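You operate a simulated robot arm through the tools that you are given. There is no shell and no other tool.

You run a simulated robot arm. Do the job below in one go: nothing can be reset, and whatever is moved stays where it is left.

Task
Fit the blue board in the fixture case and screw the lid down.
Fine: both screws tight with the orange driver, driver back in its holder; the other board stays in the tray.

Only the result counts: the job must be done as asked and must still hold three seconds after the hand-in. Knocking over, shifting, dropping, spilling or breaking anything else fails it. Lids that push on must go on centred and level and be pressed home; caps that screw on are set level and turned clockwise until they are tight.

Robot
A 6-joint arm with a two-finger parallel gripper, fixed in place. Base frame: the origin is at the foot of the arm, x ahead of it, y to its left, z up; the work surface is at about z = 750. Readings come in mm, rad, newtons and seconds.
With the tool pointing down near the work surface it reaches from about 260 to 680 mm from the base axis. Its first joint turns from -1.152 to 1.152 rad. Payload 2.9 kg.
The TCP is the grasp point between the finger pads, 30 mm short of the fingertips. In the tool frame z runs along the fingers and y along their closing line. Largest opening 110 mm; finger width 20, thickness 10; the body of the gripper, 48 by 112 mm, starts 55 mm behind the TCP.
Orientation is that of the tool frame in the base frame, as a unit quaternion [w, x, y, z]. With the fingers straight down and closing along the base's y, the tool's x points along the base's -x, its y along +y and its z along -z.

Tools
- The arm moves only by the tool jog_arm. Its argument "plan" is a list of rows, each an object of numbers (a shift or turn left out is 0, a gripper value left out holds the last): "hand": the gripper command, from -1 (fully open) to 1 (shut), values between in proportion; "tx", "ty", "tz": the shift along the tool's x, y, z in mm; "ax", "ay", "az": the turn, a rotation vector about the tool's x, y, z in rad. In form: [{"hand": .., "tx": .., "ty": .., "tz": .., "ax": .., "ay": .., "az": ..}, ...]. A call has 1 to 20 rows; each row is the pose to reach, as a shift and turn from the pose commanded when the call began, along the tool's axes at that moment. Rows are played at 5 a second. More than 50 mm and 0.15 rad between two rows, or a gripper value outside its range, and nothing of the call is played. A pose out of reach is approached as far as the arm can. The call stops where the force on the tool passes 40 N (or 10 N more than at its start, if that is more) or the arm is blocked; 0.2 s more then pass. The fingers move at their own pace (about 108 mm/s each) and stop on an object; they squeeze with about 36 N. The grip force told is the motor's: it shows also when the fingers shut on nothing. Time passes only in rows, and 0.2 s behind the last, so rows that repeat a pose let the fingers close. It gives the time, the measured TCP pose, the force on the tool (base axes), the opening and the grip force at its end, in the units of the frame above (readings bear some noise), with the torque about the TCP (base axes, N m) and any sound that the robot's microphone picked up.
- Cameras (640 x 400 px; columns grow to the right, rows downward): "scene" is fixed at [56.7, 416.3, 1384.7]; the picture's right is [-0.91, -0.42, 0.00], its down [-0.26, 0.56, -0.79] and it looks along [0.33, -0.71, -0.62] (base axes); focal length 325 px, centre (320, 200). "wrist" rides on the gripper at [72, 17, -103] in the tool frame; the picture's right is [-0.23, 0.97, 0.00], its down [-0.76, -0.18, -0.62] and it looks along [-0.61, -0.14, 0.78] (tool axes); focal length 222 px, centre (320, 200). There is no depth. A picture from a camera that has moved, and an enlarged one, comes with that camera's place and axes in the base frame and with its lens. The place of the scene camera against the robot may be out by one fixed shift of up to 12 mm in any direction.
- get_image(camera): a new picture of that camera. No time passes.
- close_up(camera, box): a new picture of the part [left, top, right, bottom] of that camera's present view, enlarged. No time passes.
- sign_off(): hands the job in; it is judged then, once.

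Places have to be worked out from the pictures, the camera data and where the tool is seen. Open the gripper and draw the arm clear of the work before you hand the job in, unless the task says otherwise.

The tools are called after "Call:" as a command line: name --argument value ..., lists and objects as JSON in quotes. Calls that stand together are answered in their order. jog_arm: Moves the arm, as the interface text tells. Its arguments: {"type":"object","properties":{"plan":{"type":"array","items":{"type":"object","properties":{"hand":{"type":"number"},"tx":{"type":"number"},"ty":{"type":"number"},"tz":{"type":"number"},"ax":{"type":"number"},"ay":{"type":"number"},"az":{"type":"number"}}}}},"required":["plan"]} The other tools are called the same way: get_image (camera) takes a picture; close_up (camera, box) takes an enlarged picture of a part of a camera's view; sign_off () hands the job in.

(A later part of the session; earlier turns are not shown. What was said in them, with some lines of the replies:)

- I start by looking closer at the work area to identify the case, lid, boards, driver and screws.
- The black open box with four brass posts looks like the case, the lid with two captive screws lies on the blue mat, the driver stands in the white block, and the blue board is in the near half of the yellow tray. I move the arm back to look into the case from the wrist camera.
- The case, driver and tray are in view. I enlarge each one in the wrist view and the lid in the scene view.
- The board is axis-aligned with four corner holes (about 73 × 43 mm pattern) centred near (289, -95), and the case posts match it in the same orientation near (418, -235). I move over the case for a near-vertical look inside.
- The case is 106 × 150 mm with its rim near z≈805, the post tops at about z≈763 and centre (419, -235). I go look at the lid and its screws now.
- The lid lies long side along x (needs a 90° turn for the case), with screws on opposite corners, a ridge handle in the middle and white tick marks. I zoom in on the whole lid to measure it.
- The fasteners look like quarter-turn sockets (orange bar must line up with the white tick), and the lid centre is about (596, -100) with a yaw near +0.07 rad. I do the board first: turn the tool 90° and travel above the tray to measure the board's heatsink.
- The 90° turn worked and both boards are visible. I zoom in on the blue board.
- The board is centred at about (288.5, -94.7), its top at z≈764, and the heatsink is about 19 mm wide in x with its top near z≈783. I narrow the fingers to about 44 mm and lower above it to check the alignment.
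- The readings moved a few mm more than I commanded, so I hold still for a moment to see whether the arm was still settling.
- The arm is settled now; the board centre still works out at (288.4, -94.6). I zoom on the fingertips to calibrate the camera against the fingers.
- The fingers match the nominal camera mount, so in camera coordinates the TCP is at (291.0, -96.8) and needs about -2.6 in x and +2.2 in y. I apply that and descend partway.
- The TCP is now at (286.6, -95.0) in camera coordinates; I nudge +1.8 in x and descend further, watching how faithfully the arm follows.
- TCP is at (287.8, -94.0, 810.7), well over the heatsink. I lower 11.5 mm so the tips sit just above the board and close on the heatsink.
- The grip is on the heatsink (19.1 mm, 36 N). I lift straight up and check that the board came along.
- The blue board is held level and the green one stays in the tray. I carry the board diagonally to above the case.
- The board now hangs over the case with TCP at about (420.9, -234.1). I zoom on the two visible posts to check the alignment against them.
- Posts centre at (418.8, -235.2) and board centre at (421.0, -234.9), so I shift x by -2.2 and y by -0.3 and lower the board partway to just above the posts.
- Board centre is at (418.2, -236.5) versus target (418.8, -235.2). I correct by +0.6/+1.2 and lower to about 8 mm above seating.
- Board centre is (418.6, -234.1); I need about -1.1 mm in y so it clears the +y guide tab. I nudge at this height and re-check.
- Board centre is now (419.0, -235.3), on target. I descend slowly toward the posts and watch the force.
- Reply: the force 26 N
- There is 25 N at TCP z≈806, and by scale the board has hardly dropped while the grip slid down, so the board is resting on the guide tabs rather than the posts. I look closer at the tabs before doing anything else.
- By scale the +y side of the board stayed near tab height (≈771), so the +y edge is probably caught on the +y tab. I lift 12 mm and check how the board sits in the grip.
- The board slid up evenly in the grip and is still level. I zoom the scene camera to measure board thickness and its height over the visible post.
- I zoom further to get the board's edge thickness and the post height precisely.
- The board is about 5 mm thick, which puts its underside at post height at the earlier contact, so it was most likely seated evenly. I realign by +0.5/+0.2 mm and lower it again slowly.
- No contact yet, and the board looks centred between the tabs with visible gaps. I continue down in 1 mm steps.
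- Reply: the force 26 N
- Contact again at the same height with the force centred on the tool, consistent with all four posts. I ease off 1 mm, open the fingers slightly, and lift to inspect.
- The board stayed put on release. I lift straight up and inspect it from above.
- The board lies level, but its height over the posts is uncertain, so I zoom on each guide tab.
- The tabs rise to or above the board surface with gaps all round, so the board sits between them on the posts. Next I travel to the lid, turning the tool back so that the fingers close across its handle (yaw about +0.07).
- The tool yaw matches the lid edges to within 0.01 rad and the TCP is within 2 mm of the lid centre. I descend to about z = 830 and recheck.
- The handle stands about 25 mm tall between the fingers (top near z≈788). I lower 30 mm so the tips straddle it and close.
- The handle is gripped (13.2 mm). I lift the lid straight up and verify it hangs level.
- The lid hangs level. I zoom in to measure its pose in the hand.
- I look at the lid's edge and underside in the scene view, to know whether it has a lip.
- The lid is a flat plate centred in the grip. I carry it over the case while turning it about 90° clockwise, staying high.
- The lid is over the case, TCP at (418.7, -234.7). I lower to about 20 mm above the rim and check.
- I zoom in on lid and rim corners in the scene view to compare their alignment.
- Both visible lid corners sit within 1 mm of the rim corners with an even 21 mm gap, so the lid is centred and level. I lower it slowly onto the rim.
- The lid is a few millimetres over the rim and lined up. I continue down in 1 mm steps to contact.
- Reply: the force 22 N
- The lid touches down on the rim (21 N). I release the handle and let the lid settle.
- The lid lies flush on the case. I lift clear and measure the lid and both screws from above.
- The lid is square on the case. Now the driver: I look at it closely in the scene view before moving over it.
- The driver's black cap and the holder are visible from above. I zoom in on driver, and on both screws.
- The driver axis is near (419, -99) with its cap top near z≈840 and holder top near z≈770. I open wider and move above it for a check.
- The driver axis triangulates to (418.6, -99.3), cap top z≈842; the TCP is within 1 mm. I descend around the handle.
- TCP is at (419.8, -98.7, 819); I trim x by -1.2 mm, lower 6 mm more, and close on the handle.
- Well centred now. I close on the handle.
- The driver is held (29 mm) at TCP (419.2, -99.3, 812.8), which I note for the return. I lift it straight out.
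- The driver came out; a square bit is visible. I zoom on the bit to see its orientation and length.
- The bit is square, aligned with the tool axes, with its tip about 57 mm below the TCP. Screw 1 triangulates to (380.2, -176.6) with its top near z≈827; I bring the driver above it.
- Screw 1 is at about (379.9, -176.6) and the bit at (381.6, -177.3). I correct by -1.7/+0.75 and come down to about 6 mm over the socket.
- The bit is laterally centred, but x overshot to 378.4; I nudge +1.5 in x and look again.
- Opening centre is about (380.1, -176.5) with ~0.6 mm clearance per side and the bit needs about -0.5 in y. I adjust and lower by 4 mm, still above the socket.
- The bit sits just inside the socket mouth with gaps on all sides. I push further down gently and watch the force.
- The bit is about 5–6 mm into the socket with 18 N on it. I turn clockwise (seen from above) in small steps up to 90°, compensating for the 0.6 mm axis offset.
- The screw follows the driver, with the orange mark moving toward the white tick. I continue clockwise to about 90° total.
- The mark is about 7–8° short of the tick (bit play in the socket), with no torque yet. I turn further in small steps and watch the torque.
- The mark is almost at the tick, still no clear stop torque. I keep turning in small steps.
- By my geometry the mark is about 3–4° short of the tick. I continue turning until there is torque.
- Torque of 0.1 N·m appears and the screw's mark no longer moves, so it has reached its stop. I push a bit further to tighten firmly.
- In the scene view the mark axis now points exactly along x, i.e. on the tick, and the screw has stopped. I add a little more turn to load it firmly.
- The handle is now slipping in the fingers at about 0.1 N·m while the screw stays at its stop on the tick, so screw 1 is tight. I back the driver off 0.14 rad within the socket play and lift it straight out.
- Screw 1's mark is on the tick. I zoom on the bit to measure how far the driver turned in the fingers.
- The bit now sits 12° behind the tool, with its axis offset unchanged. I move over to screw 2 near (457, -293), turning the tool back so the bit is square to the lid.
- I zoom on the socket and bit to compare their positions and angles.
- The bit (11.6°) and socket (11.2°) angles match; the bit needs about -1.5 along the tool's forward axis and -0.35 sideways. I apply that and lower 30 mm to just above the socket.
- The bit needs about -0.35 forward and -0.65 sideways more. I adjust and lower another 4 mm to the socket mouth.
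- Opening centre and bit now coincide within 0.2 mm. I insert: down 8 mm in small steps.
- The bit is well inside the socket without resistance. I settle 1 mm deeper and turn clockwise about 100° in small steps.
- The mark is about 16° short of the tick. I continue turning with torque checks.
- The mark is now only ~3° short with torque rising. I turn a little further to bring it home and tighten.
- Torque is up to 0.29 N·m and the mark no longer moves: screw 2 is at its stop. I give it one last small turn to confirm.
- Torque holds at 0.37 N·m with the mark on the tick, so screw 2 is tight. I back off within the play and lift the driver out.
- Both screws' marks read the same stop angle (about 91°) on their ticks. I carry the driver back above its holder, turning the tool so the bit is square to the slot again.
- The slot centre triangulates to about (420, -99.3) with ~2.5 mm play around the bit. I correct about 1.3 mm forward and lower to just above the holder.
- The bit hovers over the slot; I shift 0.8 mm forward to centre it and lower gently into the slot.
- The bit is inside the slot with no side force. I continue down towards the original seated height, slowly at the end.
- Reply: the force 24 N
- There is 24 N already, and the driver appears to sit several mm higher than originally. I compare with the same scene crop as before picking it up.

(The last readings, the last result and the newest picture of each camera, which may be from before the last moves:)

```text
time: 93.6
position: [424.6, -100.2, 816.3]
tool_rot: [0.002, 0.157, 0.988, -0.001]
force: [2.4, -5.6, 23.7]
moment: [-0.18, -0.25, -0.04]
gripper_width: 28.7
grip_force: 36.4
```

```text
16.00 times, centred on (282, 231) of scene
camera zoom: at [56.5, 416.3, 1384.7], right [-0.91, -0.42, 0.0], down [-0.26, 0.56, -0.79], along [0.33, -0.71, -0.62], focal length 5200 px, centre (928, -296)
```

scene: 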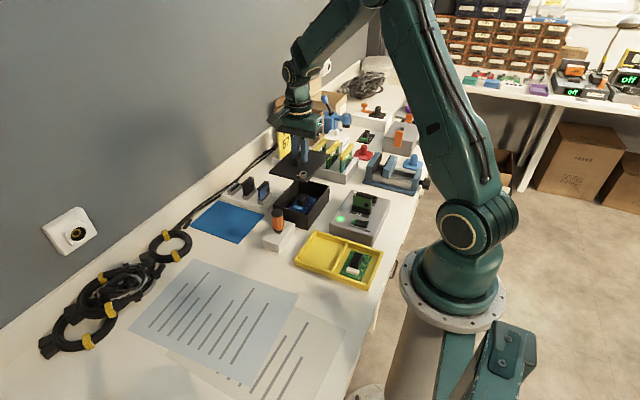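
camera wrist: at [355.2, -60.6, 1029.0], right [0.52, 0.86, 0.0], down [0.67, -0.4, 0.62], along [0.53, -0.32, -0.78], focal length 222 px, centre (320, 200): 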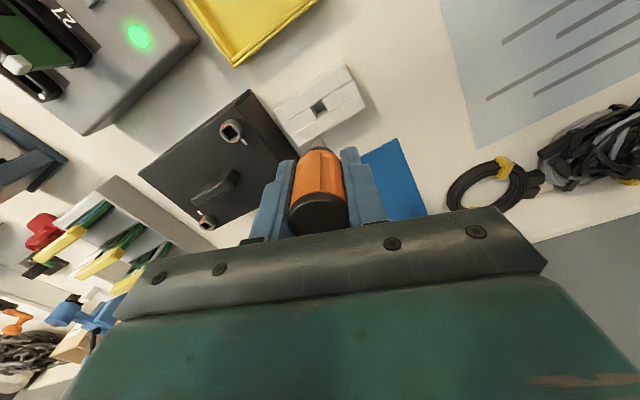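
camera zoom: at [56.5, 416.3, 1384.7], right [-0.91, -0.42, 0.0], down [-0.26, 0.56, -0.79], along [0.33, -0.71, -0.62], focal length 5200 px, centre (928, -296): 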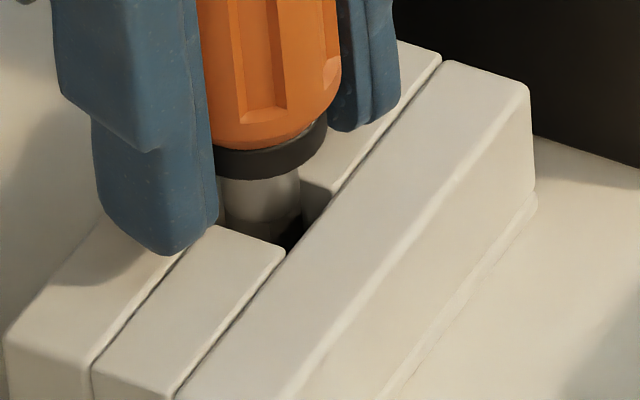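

The driver slid up in the grip about 8 mm, so the bit hit something inside the slot. I lift it back out and look into the slot.

Call:
jog_arm --plan '[{"hand": 1, "tz": -3}, {"tz": -8}, {"tz": -15}, {"tz": -25}, {"tz": -40}, {"tz": -60}, {"tz": -80}, {"tz": -80}]'

Call:
close_up --camera "wrist" --box '[270, 70, 370, 160]'

Call:
close_up --camera "scene" --box '[260, 215, 300, 250]'

Call:
close_up --camera "wrist" --box '[300, 90, 340, 120]'

```text
time: 95.4
position: [423.7, -100.3, 894.9]
tool_rot: [0.001, 0.157, 0.988, 0.0]
force: [-0.2, 0.1, -0.4]
moment: [-0.02, 0.0, -0.01]
gripper_width: 28.6
grip_force: 36.3
```

```text
4.44 times, centred on (320, 115) of wrist
camera zoom: at [358.4, -62.4, 997.1], right [0.52, 0.86, 0.0], down [0.67, -0.4, 0.62], along [0.53, -0.32, -0.78], focal length 987 px, centre (320, 578)
```

zoom: 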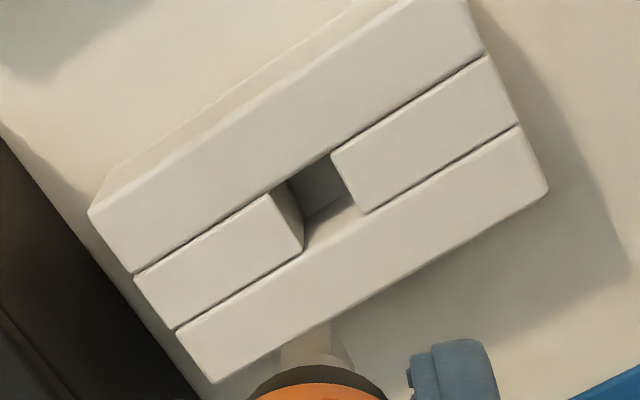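

```text
11.43 times, centred on (280, 232) of scene
camera zoom: at [56.7, 416.3, 1384.7], right [-0.91, -0.42, 0.0], down [-0.26, 0.56, -0.79], along [0.33, -0.71, -0.62], focal length 3714 px, centre (777, -171)
```

zoom: 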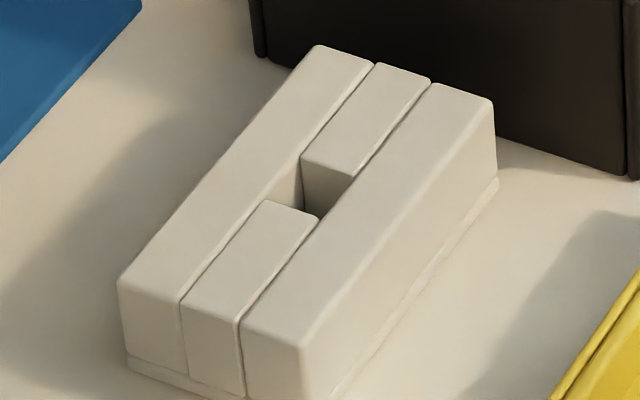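

```text
13.33 times, centred on (320, 105) of wrist
camera zoom: at [358.4, -62.4, 997.1], right [0.52, 0.86, 0.0], down [0.67, -0.4, 0.62], along [0.53, -0.32, -0.78], focal length 2962 px, centre (320, 1467)
```

zoom: 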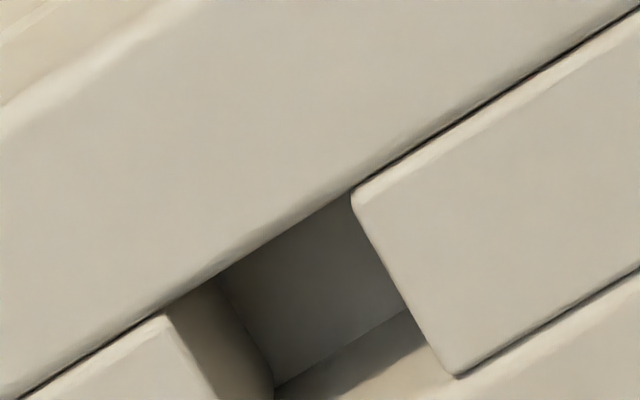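

The slot is a plain box, and the contact force came from the bit's +x side: I was about 2 mm too far in +x compared with the original seat (418.6, -99.3). I measure the bit's pose in the hand again before retrying.

Call:
close_up --camera "wrist" --box '[300, 130, 340, 160]'

Call:
close_up --camera "scene" --box '[262, 175, 302, 215]'

```text
13.33 times, centred on (320, 145) of wrist
camera zoom: at [358.4, -62.4, 997.1], right [0.52, 0.86, 0.0], down [0.67, -0.4, 0.62], along [0.53, -0.32, -0.78], focal length 2962 px, centre (320, 933)
```

zoom: 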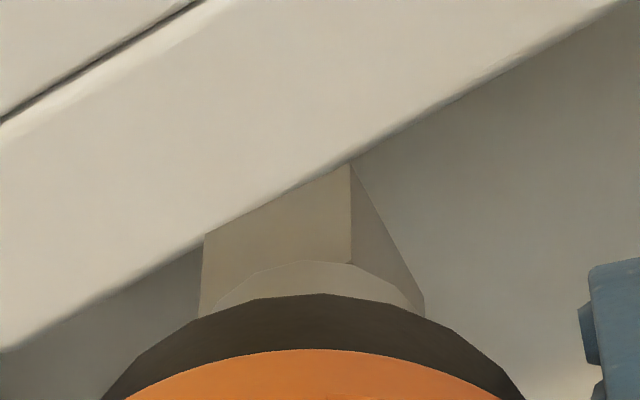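

```text
10.00 times, centred on (282, 195) of scene
camera zoom: at [56.7, 416.3, 1384.7], right [-0.91, -0.42, 0.0], down [-0.26, 0.56, -0.79], along [0.33, -0.71, -0.62], focal length 3250 px, centre (700, 250)
```

zoom: 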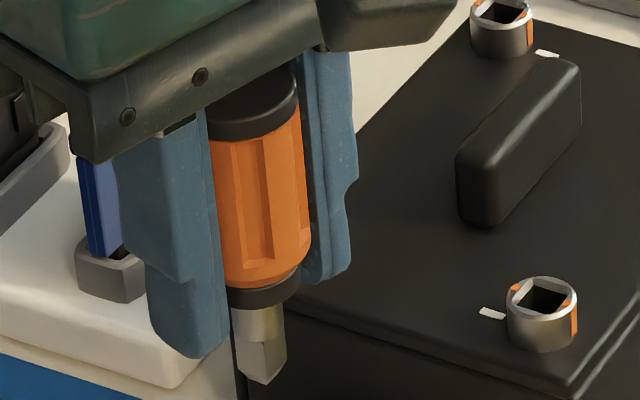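

The bit axis is at (421.8, -101.0), its yaw 4° off, tip now 49 mm below the TCP. I shift to the original axis (418.6, -99.3), correct the yaw and descend to just above the slot.

Call:
jog_arm --plan '[{"hand": 1, "tx": 3.5, "ty": 0.6, "az": -0.07}, {"tx": 3.5, "ty": 0.6, "az": -0.07, "tz": 20}, {"tx": 3.5, "ty": 0.6, "az": -0.07, "tz": 40}, {"tx": 3.5, "ty": 0.6, "az": -0.07, "tz": 60}, {"tx": 3.5, "ty": 0.6, "az": -0.07, "tz": 60}, {"tx": 3.5, "ty": 0.6, "az": -0.07, "tz": 60}]'

Call:
close_up --camera "wrist" --box '[290, 110, 350, 165]'

Call:
close_up --camera "scene" --box '[260, 210, 300, 250]'

```text
time: 96.8
position: [418.4, -100.2, 834.3]
tool_rot: [-0.001, 0.122, 0.993, -0.001]
force: [0.1, 0.1, -0.6]
moment: [-0.01, 0.02, 0.01]
gripper_width: 28.4
grip_force: 35.7
```

```text
7.27 times, centred on (320, 138) of wrist
camera zoom: at [350.9, -65.3, 936.7], right [0.46, 0.89, 0.0], down [0.7, -0.36, 0.62], along [0.55, -0.28, -0.78], focal length 1615 px, centre (320, 654)
```

zoom: 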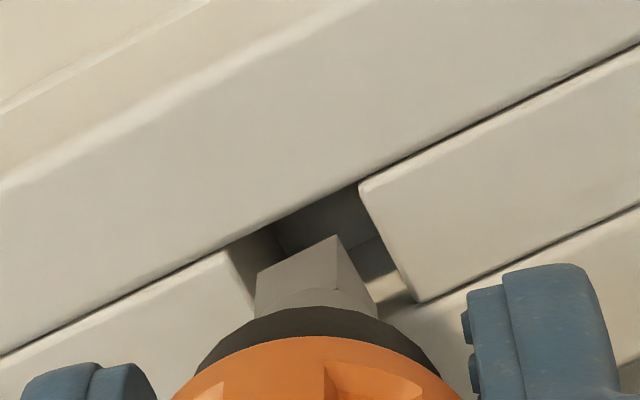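

```text
10.00 times, centred on (280, 230) of scene
camera zoom: at [56.7, 416.3, 1384.7], right [-0.91, -0.42, 0.0], down [-0.26, 0.56, -0.79], along [0.33, -0.71, -0.62], focal length 3250 px, centre (720, -100)
```

zoom: 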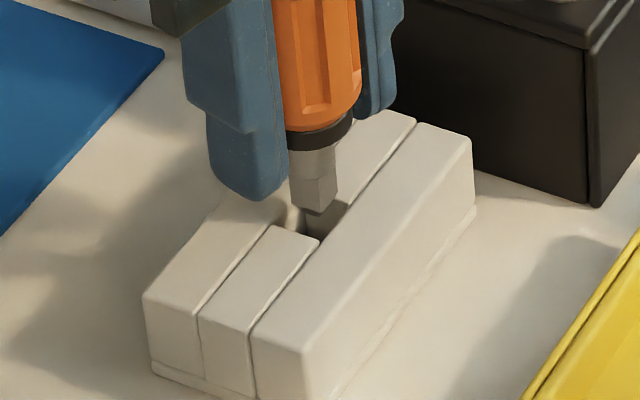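

The bit axis is at (416.8, -99.6); I need +1.9 mm in x to match the original seat. I adjust at this height and check again.

Call:
jog_arm --plan '[{"hand": 1, "tx": -1.7, "ty": 0.6, "az": -0.03}, {"tx": -1.7, "ty": 0.6, "az": -0.03}, {"tx": -1.7, "ty": 0.6, "az": -0.03}]'

Call:
close_up --camera "wrist" --box '[290, 110, 350, 165]'

Call:
close_up --camera "scene" --box '[260, 210, 300, 250]'

```text
time: 97.6
position: [421.1, -98.2, 834.5]
tool_rot: [0.0, 0.107, 0.994, 0.0]
force: [-0.4, -0.3, -0.6]
moment: [0.03, 0.0, 0.0]
gripper_width: 28.4
grip_force: 36.0
```

```text
7.27 times, centred on (320, 138) of wrist
camera zoom: at [352.3, -67.0, 936.8], right [0.43, 0.9, 0.0], down [0.71, -0.34, 0.62], along [0.56, -0.27, -0.78], focal length 1615 px, centre (320, 654)
```

zoom: 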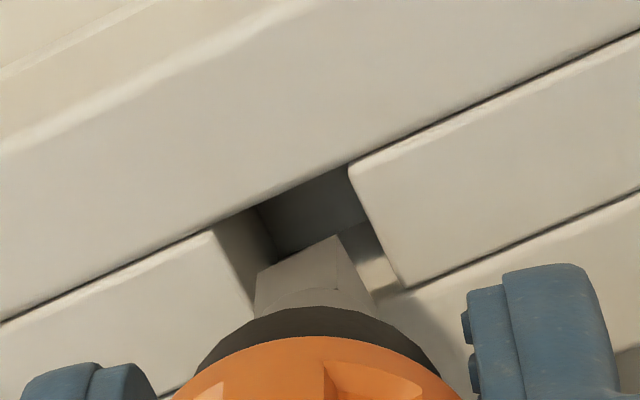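

```text
10.00 times, centred on (280, 230) of scene
camera zoom: at [56.7, 416.3, 1384.7], right [-0.91, -0.42, 0.0], down [-0.26, 0.56, -0.79], along [0.33, -0.71, -0.62], focal length 3250 px, centre (720, -100)
```

zoom: 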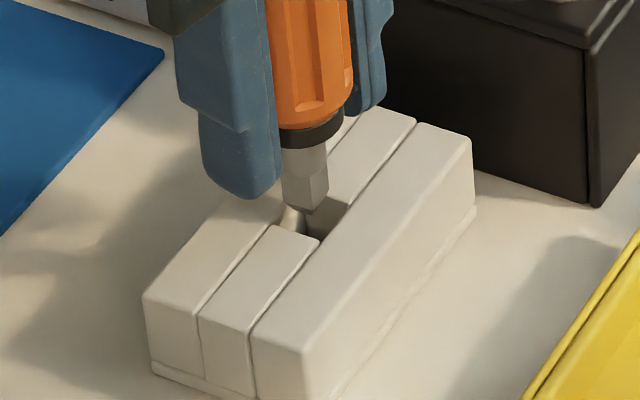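

Axis is now (419.1, -99.4), matching the original seat. I lower into the slot step by step, watching force.

Call:
jog_arm --plan '[{"hand": 1, "tz": 4}, {"tz": 8}, {"tz": 12}, {"tz": 15}, {"tz": 17}, {"tz": 17}]'

Call:
close_up --camera "wrist" --box '[290, 110, 350, 165]'

Call:
close_up --camera "scene" --box '[260, 210, 300, 250]'

```text
time: 99.0
position: [420.8, -97.3, 818.4]
tool_rot: [0.0, 0.107, 0.994, 0.0]
force: [0.4, 0.0, -0.3]
moment: [-0.03, -0.04, -0.01]
gripper_width: 28.6
grip_force: 36.1
```

```text
7.27 times, centred on (320, 138) of wrist
camera zoom: at [353.0, -66.0, 920.3], right [0.43, 0.9, 0.0], down [0.71, -0.34, 0.62], along [0.56, -0.27, -0.78], focal length 1615 px, centre (320, 654)
```

zoom: 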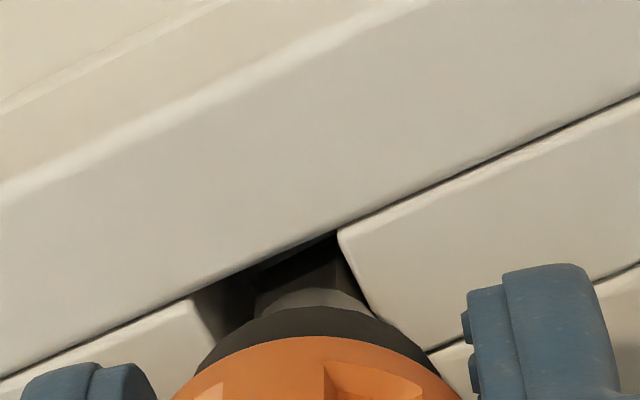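

```text
10.00 times, centred on (280, 230) of scene
camera zoom: at [56.7, 416.3, 1384.7], right [-0.91, -0.42, 0.0], down [-0.26, 0.56, -0.79], along [0.33, -0.71, -0.62], focal length 3250 px, centre (720, -100)
```

zoom: 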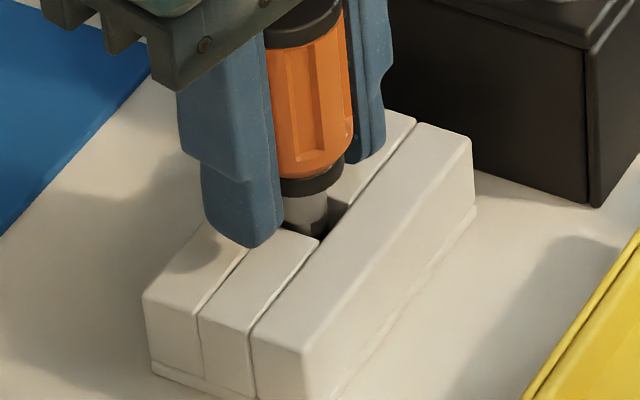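

No contact; the axis drifted to (419.8, -98.4). I correct by about -0.8/-0.9 and continue down a few mm.

Call:
jog_arm --plan '[{"hand": 1, "tx": 0.6, "ty": -1.0}, {"tx": 0.6, "ty": -1.0, "tz": 2}, {"tx": 0.6, "ty": -1.0, "tz": 4}, {"tx": 0.6, "ty": -1.0, "tz": 6}, {"tx": 0.6, "ty": -1.0, "tz": 6}]'

Call:
close_up --camera "wrist" --box '[260, 110, 380, 200]'

Call:
close_up --camera "scene" --box '[260, 210, 300, 250]'

```text
time: 100.2
position: [420.6, -100.2, 812.3]
tool_rot: [0.0, 0.107, 0.994, 0.0]
force: [-0.7, 0.3, -0.7]
moment: [-0.04, -0.01, 0.01]
gripper_width: 28.6
grip_force: 35.8
```

```text
4.44 times, centred on (320, 155) of wrist
camera zoom: at [352.2, -67.3, 914.0], right [0.43, 0.9, 0.0], down [0.71, -0.34, 0.62], along [0.56, -0.27, -0.78], focal length 987 px, centre (320, 400)
```

zoom: 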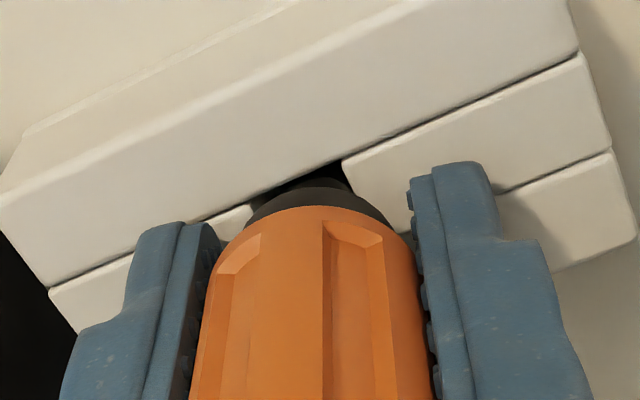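

```text
10.00 times, centred on (280, 230) of scene
camera zoom: at [56.7, 416.3, 1384.7], right [-0.91, -0.42, 0.0], down [-0.26, 0.56, -0.79], along [0.33, -0.71, -0.62], focal length 3250 px, centre (720, -100)
```

zoom: 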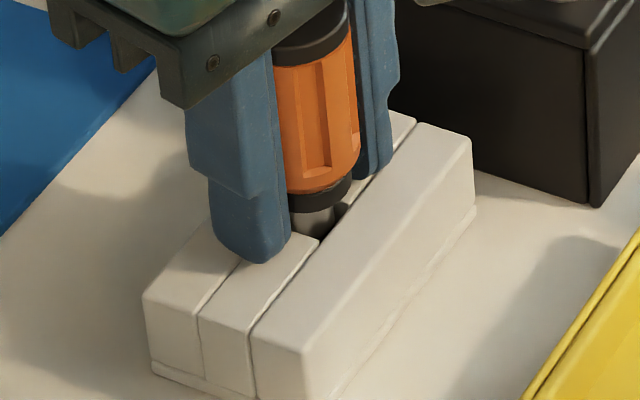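

Still free and centred at (419.0, -99.7). I lower another 2.5 mm carefully, minding fingertip clearance over the holder.

Call:
jog_arm --plan '[{"hand": 1, "tz": 1}, {"tz": 2}, {"tz": 2.5}, {"tz": 2.5}]'

Call:
close_up --camera "scene" --box '[258, 200, 302, 255]'

Call:
close_up --camera "wrist" --box '[260, 110, 380, 200]'

```text
time: 101.2
position: [420.9, -99.8, 811.2]
tool_rot: [0.0, 0.107, 0.994, 0.0]
force: [0.1, 1.0, 1.9]
moment: [-0.01, -0.01, -0.01]
gripper_width: 28.2
grip_force: 35.5
```

```text
7.27 times, centred on (280, 228) of scene
camera zoom: at [56.7, 416.3, 1384.7], right [-0.91, -0.42, 0.0], down [-0.26, 0.56, -0.79], along [0.33, -0.71, -0.62], focal length 2364 px, centre (611, 0)
```

zoom: 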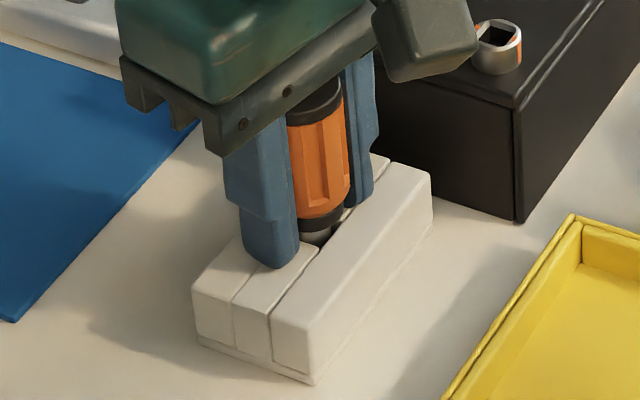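

```text
4.44 times, centred on (320, 155) of wrist
camera zoom: at [351.9, -67.2, 911.8], right [0.43, 0.9, 0.0], down [0.71, -0.34, 0.62], along [0.56, -0.27, -0.78], focal length 987 px, centre (320, 400)
```

zoom: 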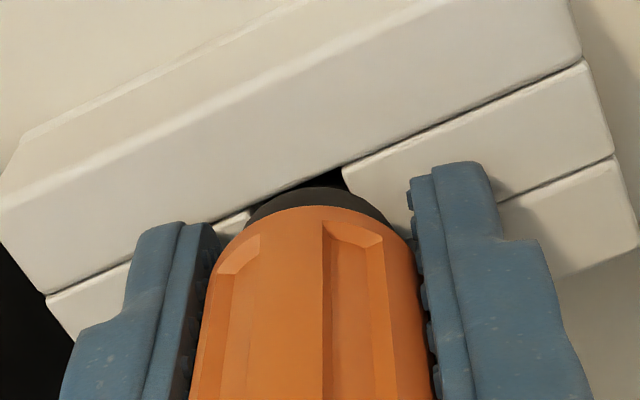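

The driver is within about 3 mm of its original height with the bit in the slot. I open the fingers gently so it settles.

Call:
jog_arm --plan '[{"hand": 0.47, "tz": 0}, {"hand": 0.44, "tz": 0}, {"hand": 0.3, "tz": 0}, {"hand": 0.15, "tz": 0}, {"hand": 0.1, "tz": 0}]'

Call:
close_up --camera "scene" --box '[258, 200, 302, 255]'

Call:
close_up --camera "wrist" --box '[240, 100, 400, 220]'

```text
time: 102.4
position: [420.1, -99.8, 810.0]
tool_rot: [0.0, 0.107, 0.994, 0.0]
force: [-1.1, -4.2, 3.4]
moment: [0.04, 0.05, 0.06]
gripper_width: 47.4
grip_force: 0.0
```

```text
7.27 times, centred on (280, 228) of scene
camera zoom: at [56.7, 416.2, 1384.7], right [-0.91, -0.42, 0.0], down [-0.26, 0.56, -0.79], along [0.33, -0.71, -0.62], focal length 2364 px, centre (611, 0)
```

zoom: 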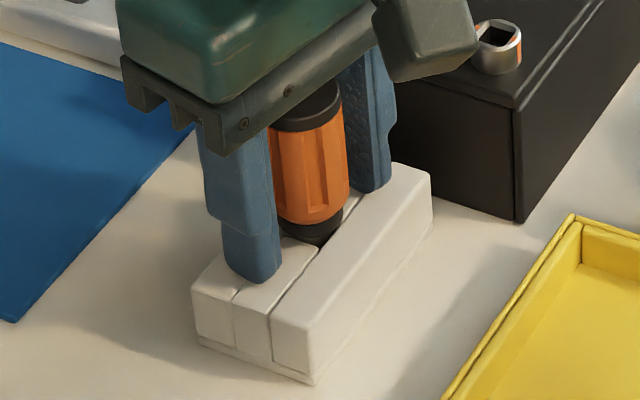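

```text
3.33 times, centred on (320, 160) of wrist
camera zoom: at [351.8, -67.4, 911.9], right [0.43, 0.9, 0.0], down [0.71, -0.34, 0.62], along [0.56, -0.27, -0.78], focal length 740 px, centre (320, 333)
```

zoom: 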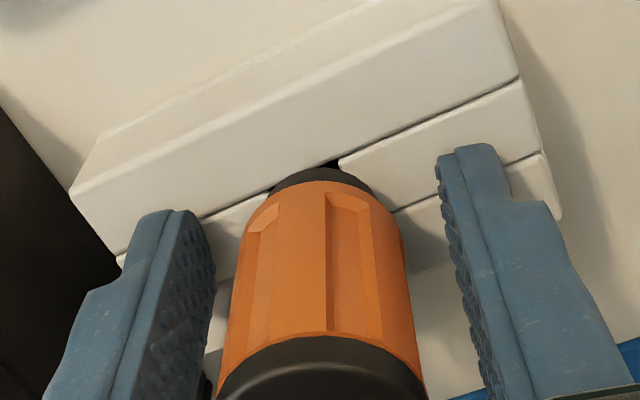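

The driver dropped into its original seat (same height in the scene crop as at the start). I lift straight up, clear of it.

Call:
jog_arm --plan '[{"hand": 0.1, "tz": -3}, {"tz": -10}, {"tz": -25}, {"tz": -45}, {"tz": -70}, {"tz": -100}, {"tz": -130}, {"tz": -160}, {"tz": -180}]'

Call:
get_image --camera "scene"

Call:
close_up --camera "scene" --box '[258, 200, 302, 255]'

Call:
close_up --camera "scene" --box '[250, 155, 330, 225]'

Call:
get_image --camera "wrist"

```text
time: 104.4
position: [419.2, -100.6, 990.4]
tool_rot: [-0.002, 0.107, 0.994, 0.001]
force: [0.6, -0.4, 0.1]
moment: [0.01, -0.03, -0.01]
gripper_width: 49.6
grip_force: 0.1
```

```text
taken
```

scene: 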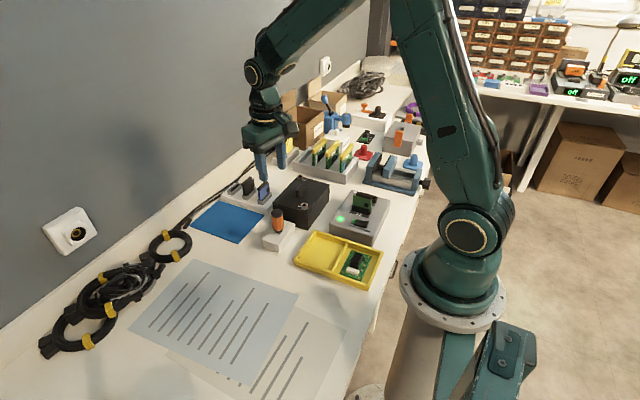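

```text
7.27 times, centred on (280, 228) of scene
camera zoom: at [56.7, 416.3, 1384.7], right [-0.91, -0.42, 0.0], down [-0.26, 0.56, -0.79], along [0.33, -0.71, -0.62], focal length 2364 px, centre (611, 0)
```

zoom: 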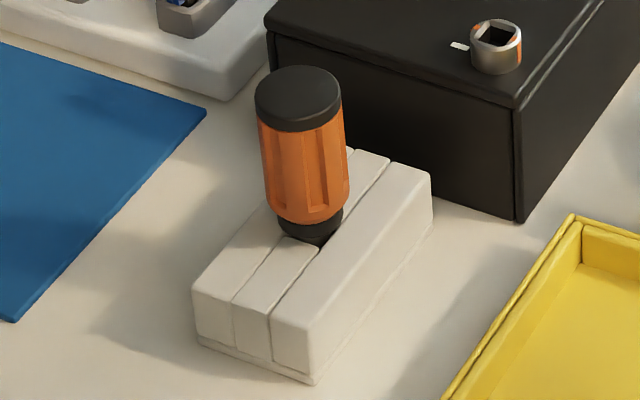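

```text
5.71 times, centred on (290, 190) of scene
camera zoom: at [56.7, 416.3, 1384.7], right [-0.91, -0.42, 0.0], down [-0.26, 0.56, -0.79], along [0.33, -0.71, -0.62], focal length 1857 px, centre (491, 257)
```

zoom: 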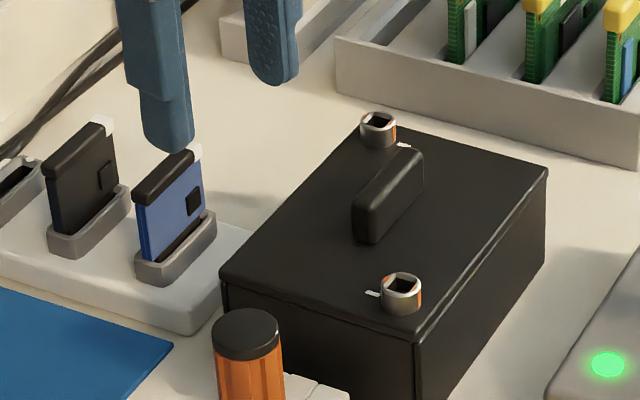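

```text
taken
camera wrist: at [350.5, -67.7, 1092.3], right [0.43, 0.9, 0.0], down [0.71, -0.34, 0.62], along [0.56, -0.27, -0.78], focal length 222 px, centre (320, 200)
```

wrist: 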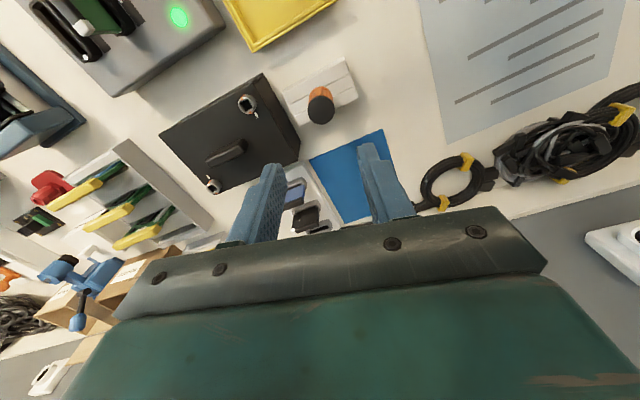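

The driver stands exactly as it was. I zoom on both screws and the lid seam for a final check.

Call:
close_up --camera "wrist" --box '[225, 85, 270, 125]'

Call:
close_up --camera "wrist" --box '[190, 165, 235, 200]'

Call:
close_up --camera "scene" --box '[275, 185, 320, 220]'

Call:
close_up --camera "wrist" --box '[150, 70, 310, 200]'

```text
10.00 times, centred on (248, 105) of wrist
camera zoom: at [350.5, -67.7, 1092.3], right [0.43, 0.9, 0.0], down [0.71, -0.34, 0.62], along [0.56, -0.27, -0.78], focal length 2221 px, centre (1045, 1150)
```

zoom: 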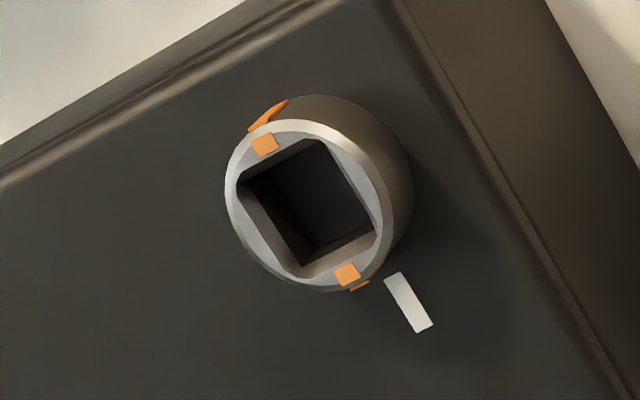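

```text
11.43 times, centred on (212, 182) of wrist
camera zoom: at [350.5, -67.7, 1092.3], right [0.43, 0.9, 0.0], down [0.71, -0.34, 0.62], along [0.56, -0.27, -0.78], focal length 2538 px, centre (1549, 400)
```

zoom: 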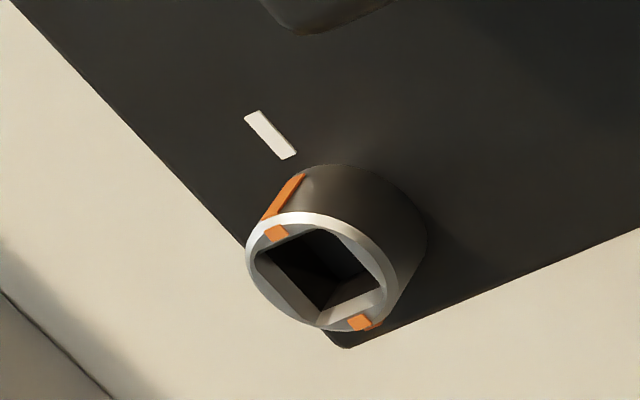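

```text
11.43 times, centred on (298, 202) of scene
camera zoom: at [56.7, 416.3, 1384.7], right [-0.91, -0.42, 0.0], down [-0.26, 0.56, -0.79], along [0.33, -0.71, -0.62], focal length 3714 px, centre (577, 171)
```

zoom: 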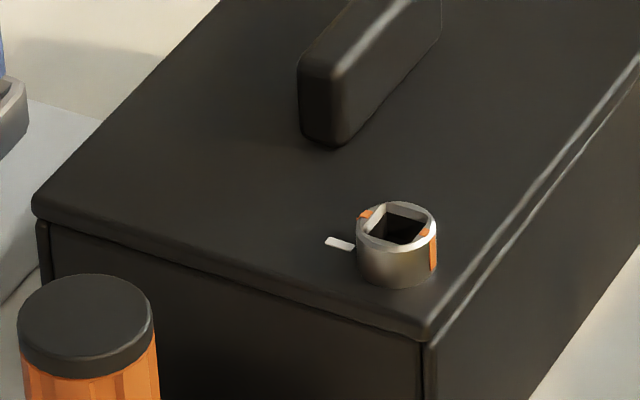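

```text
3.08 times, centred on (230, 135) of wrist
camera zoom: at [350.5, -67.7, 1092.3], right [0.43, 0.9, 0.0], down [0.71, -0.34, 0.62], along [0.56, -0.27, -0.78], focal length 684 px, centre (597, 400)
```

zoom: 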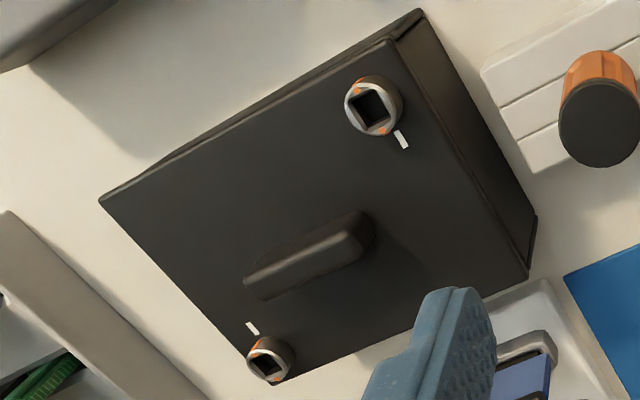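

Both screws have their marks at the same end angle pointing to their ticks, the lid sits flush, and the driver is in its holder. I open the gripper fully and draw the arm up and away to the side.

Call:
jog_arm --plan '[{"hand": -1, "tz": -20}, {"tz": -40, "ty": 30}, {"tz": -40, "ty": 70}, {"tz": -40, "ty": 110}, {"tz": -40, "ty": 135}, {"tz": -40, "ty": 135}]'

Call:
get_image --camera "scene"

Call:
close_up --camera "scene" --box '[180, 150, 400, 300]'

```text
time: 105.8
position: [448.6, 31.0, 1027.9]
tool_rot: [0.001, 0.107, 0.994, 0.0]
force: [0.6, -0.1, -0.5]
moment: [-0.01, -0.03, -0.01]
gripper_width: 110.0
grip_force: 0.0
```

```text
taken
```

scene: 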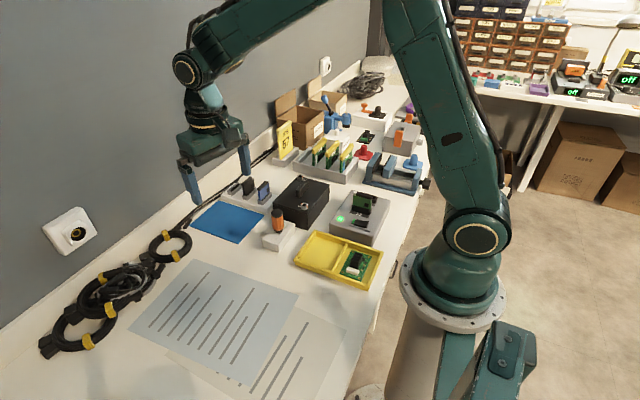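

```text
2.67 times, centred on (290, 225) of scene
camera zoom: at [56.7, 416.3, 1384.7], right [-0.91, -0.42, 0.0], down [-0.26, 0.56, -0.79], along [0.33, -0.71, -0.62], focal length 867 px, centre (400, 133)
```

zoom: 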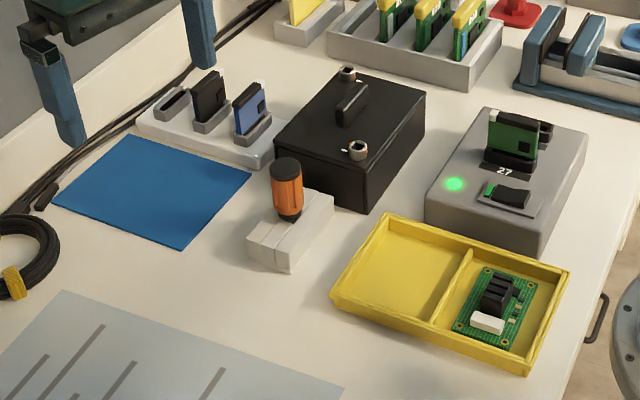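

The case is closed with both screws at their stops, the driver is in its holder, the green board is untouched in the tray, and the open gripper is clear. I hand the job in.

Call:
sign_off

```text
The job is handed in.
```

The blue board is in the fixture case, the lid is on, and both screws are turned to their stops. The job is handed in, and I have had no verdict on it.

- **Board:** It sits level between the four guide tabs. I judged it to be resting on the posts, mainly because the contact force was centred. My height measurements left a few millimetres of doubt.
- **Lid:** It lies flush and square on the case. After setting it down I did not press it separately; the screws hold it.
- **Screws:** Both orange marks ended at the same angle, on their white ticks. Screw 2 took about 0.37 N·m at its stop. On screw 1 the handle slipped in the fingers at about 0.1 N·m, so it was loaded less firmly, though its mark stopped moving at the same end position.
- **Driver:** It is back in its holder, upright and at its original height. My first try at returning it was about 2 mm off: the bit jammed in the slot and the driver slid about 8 mm in the grip. I lifted it out, realigned it and released it about 3 mm above its seat. The holder did not move.
- **Other board:** The green board is still in the tray.

The gripper is open and the arm is clear of the work.
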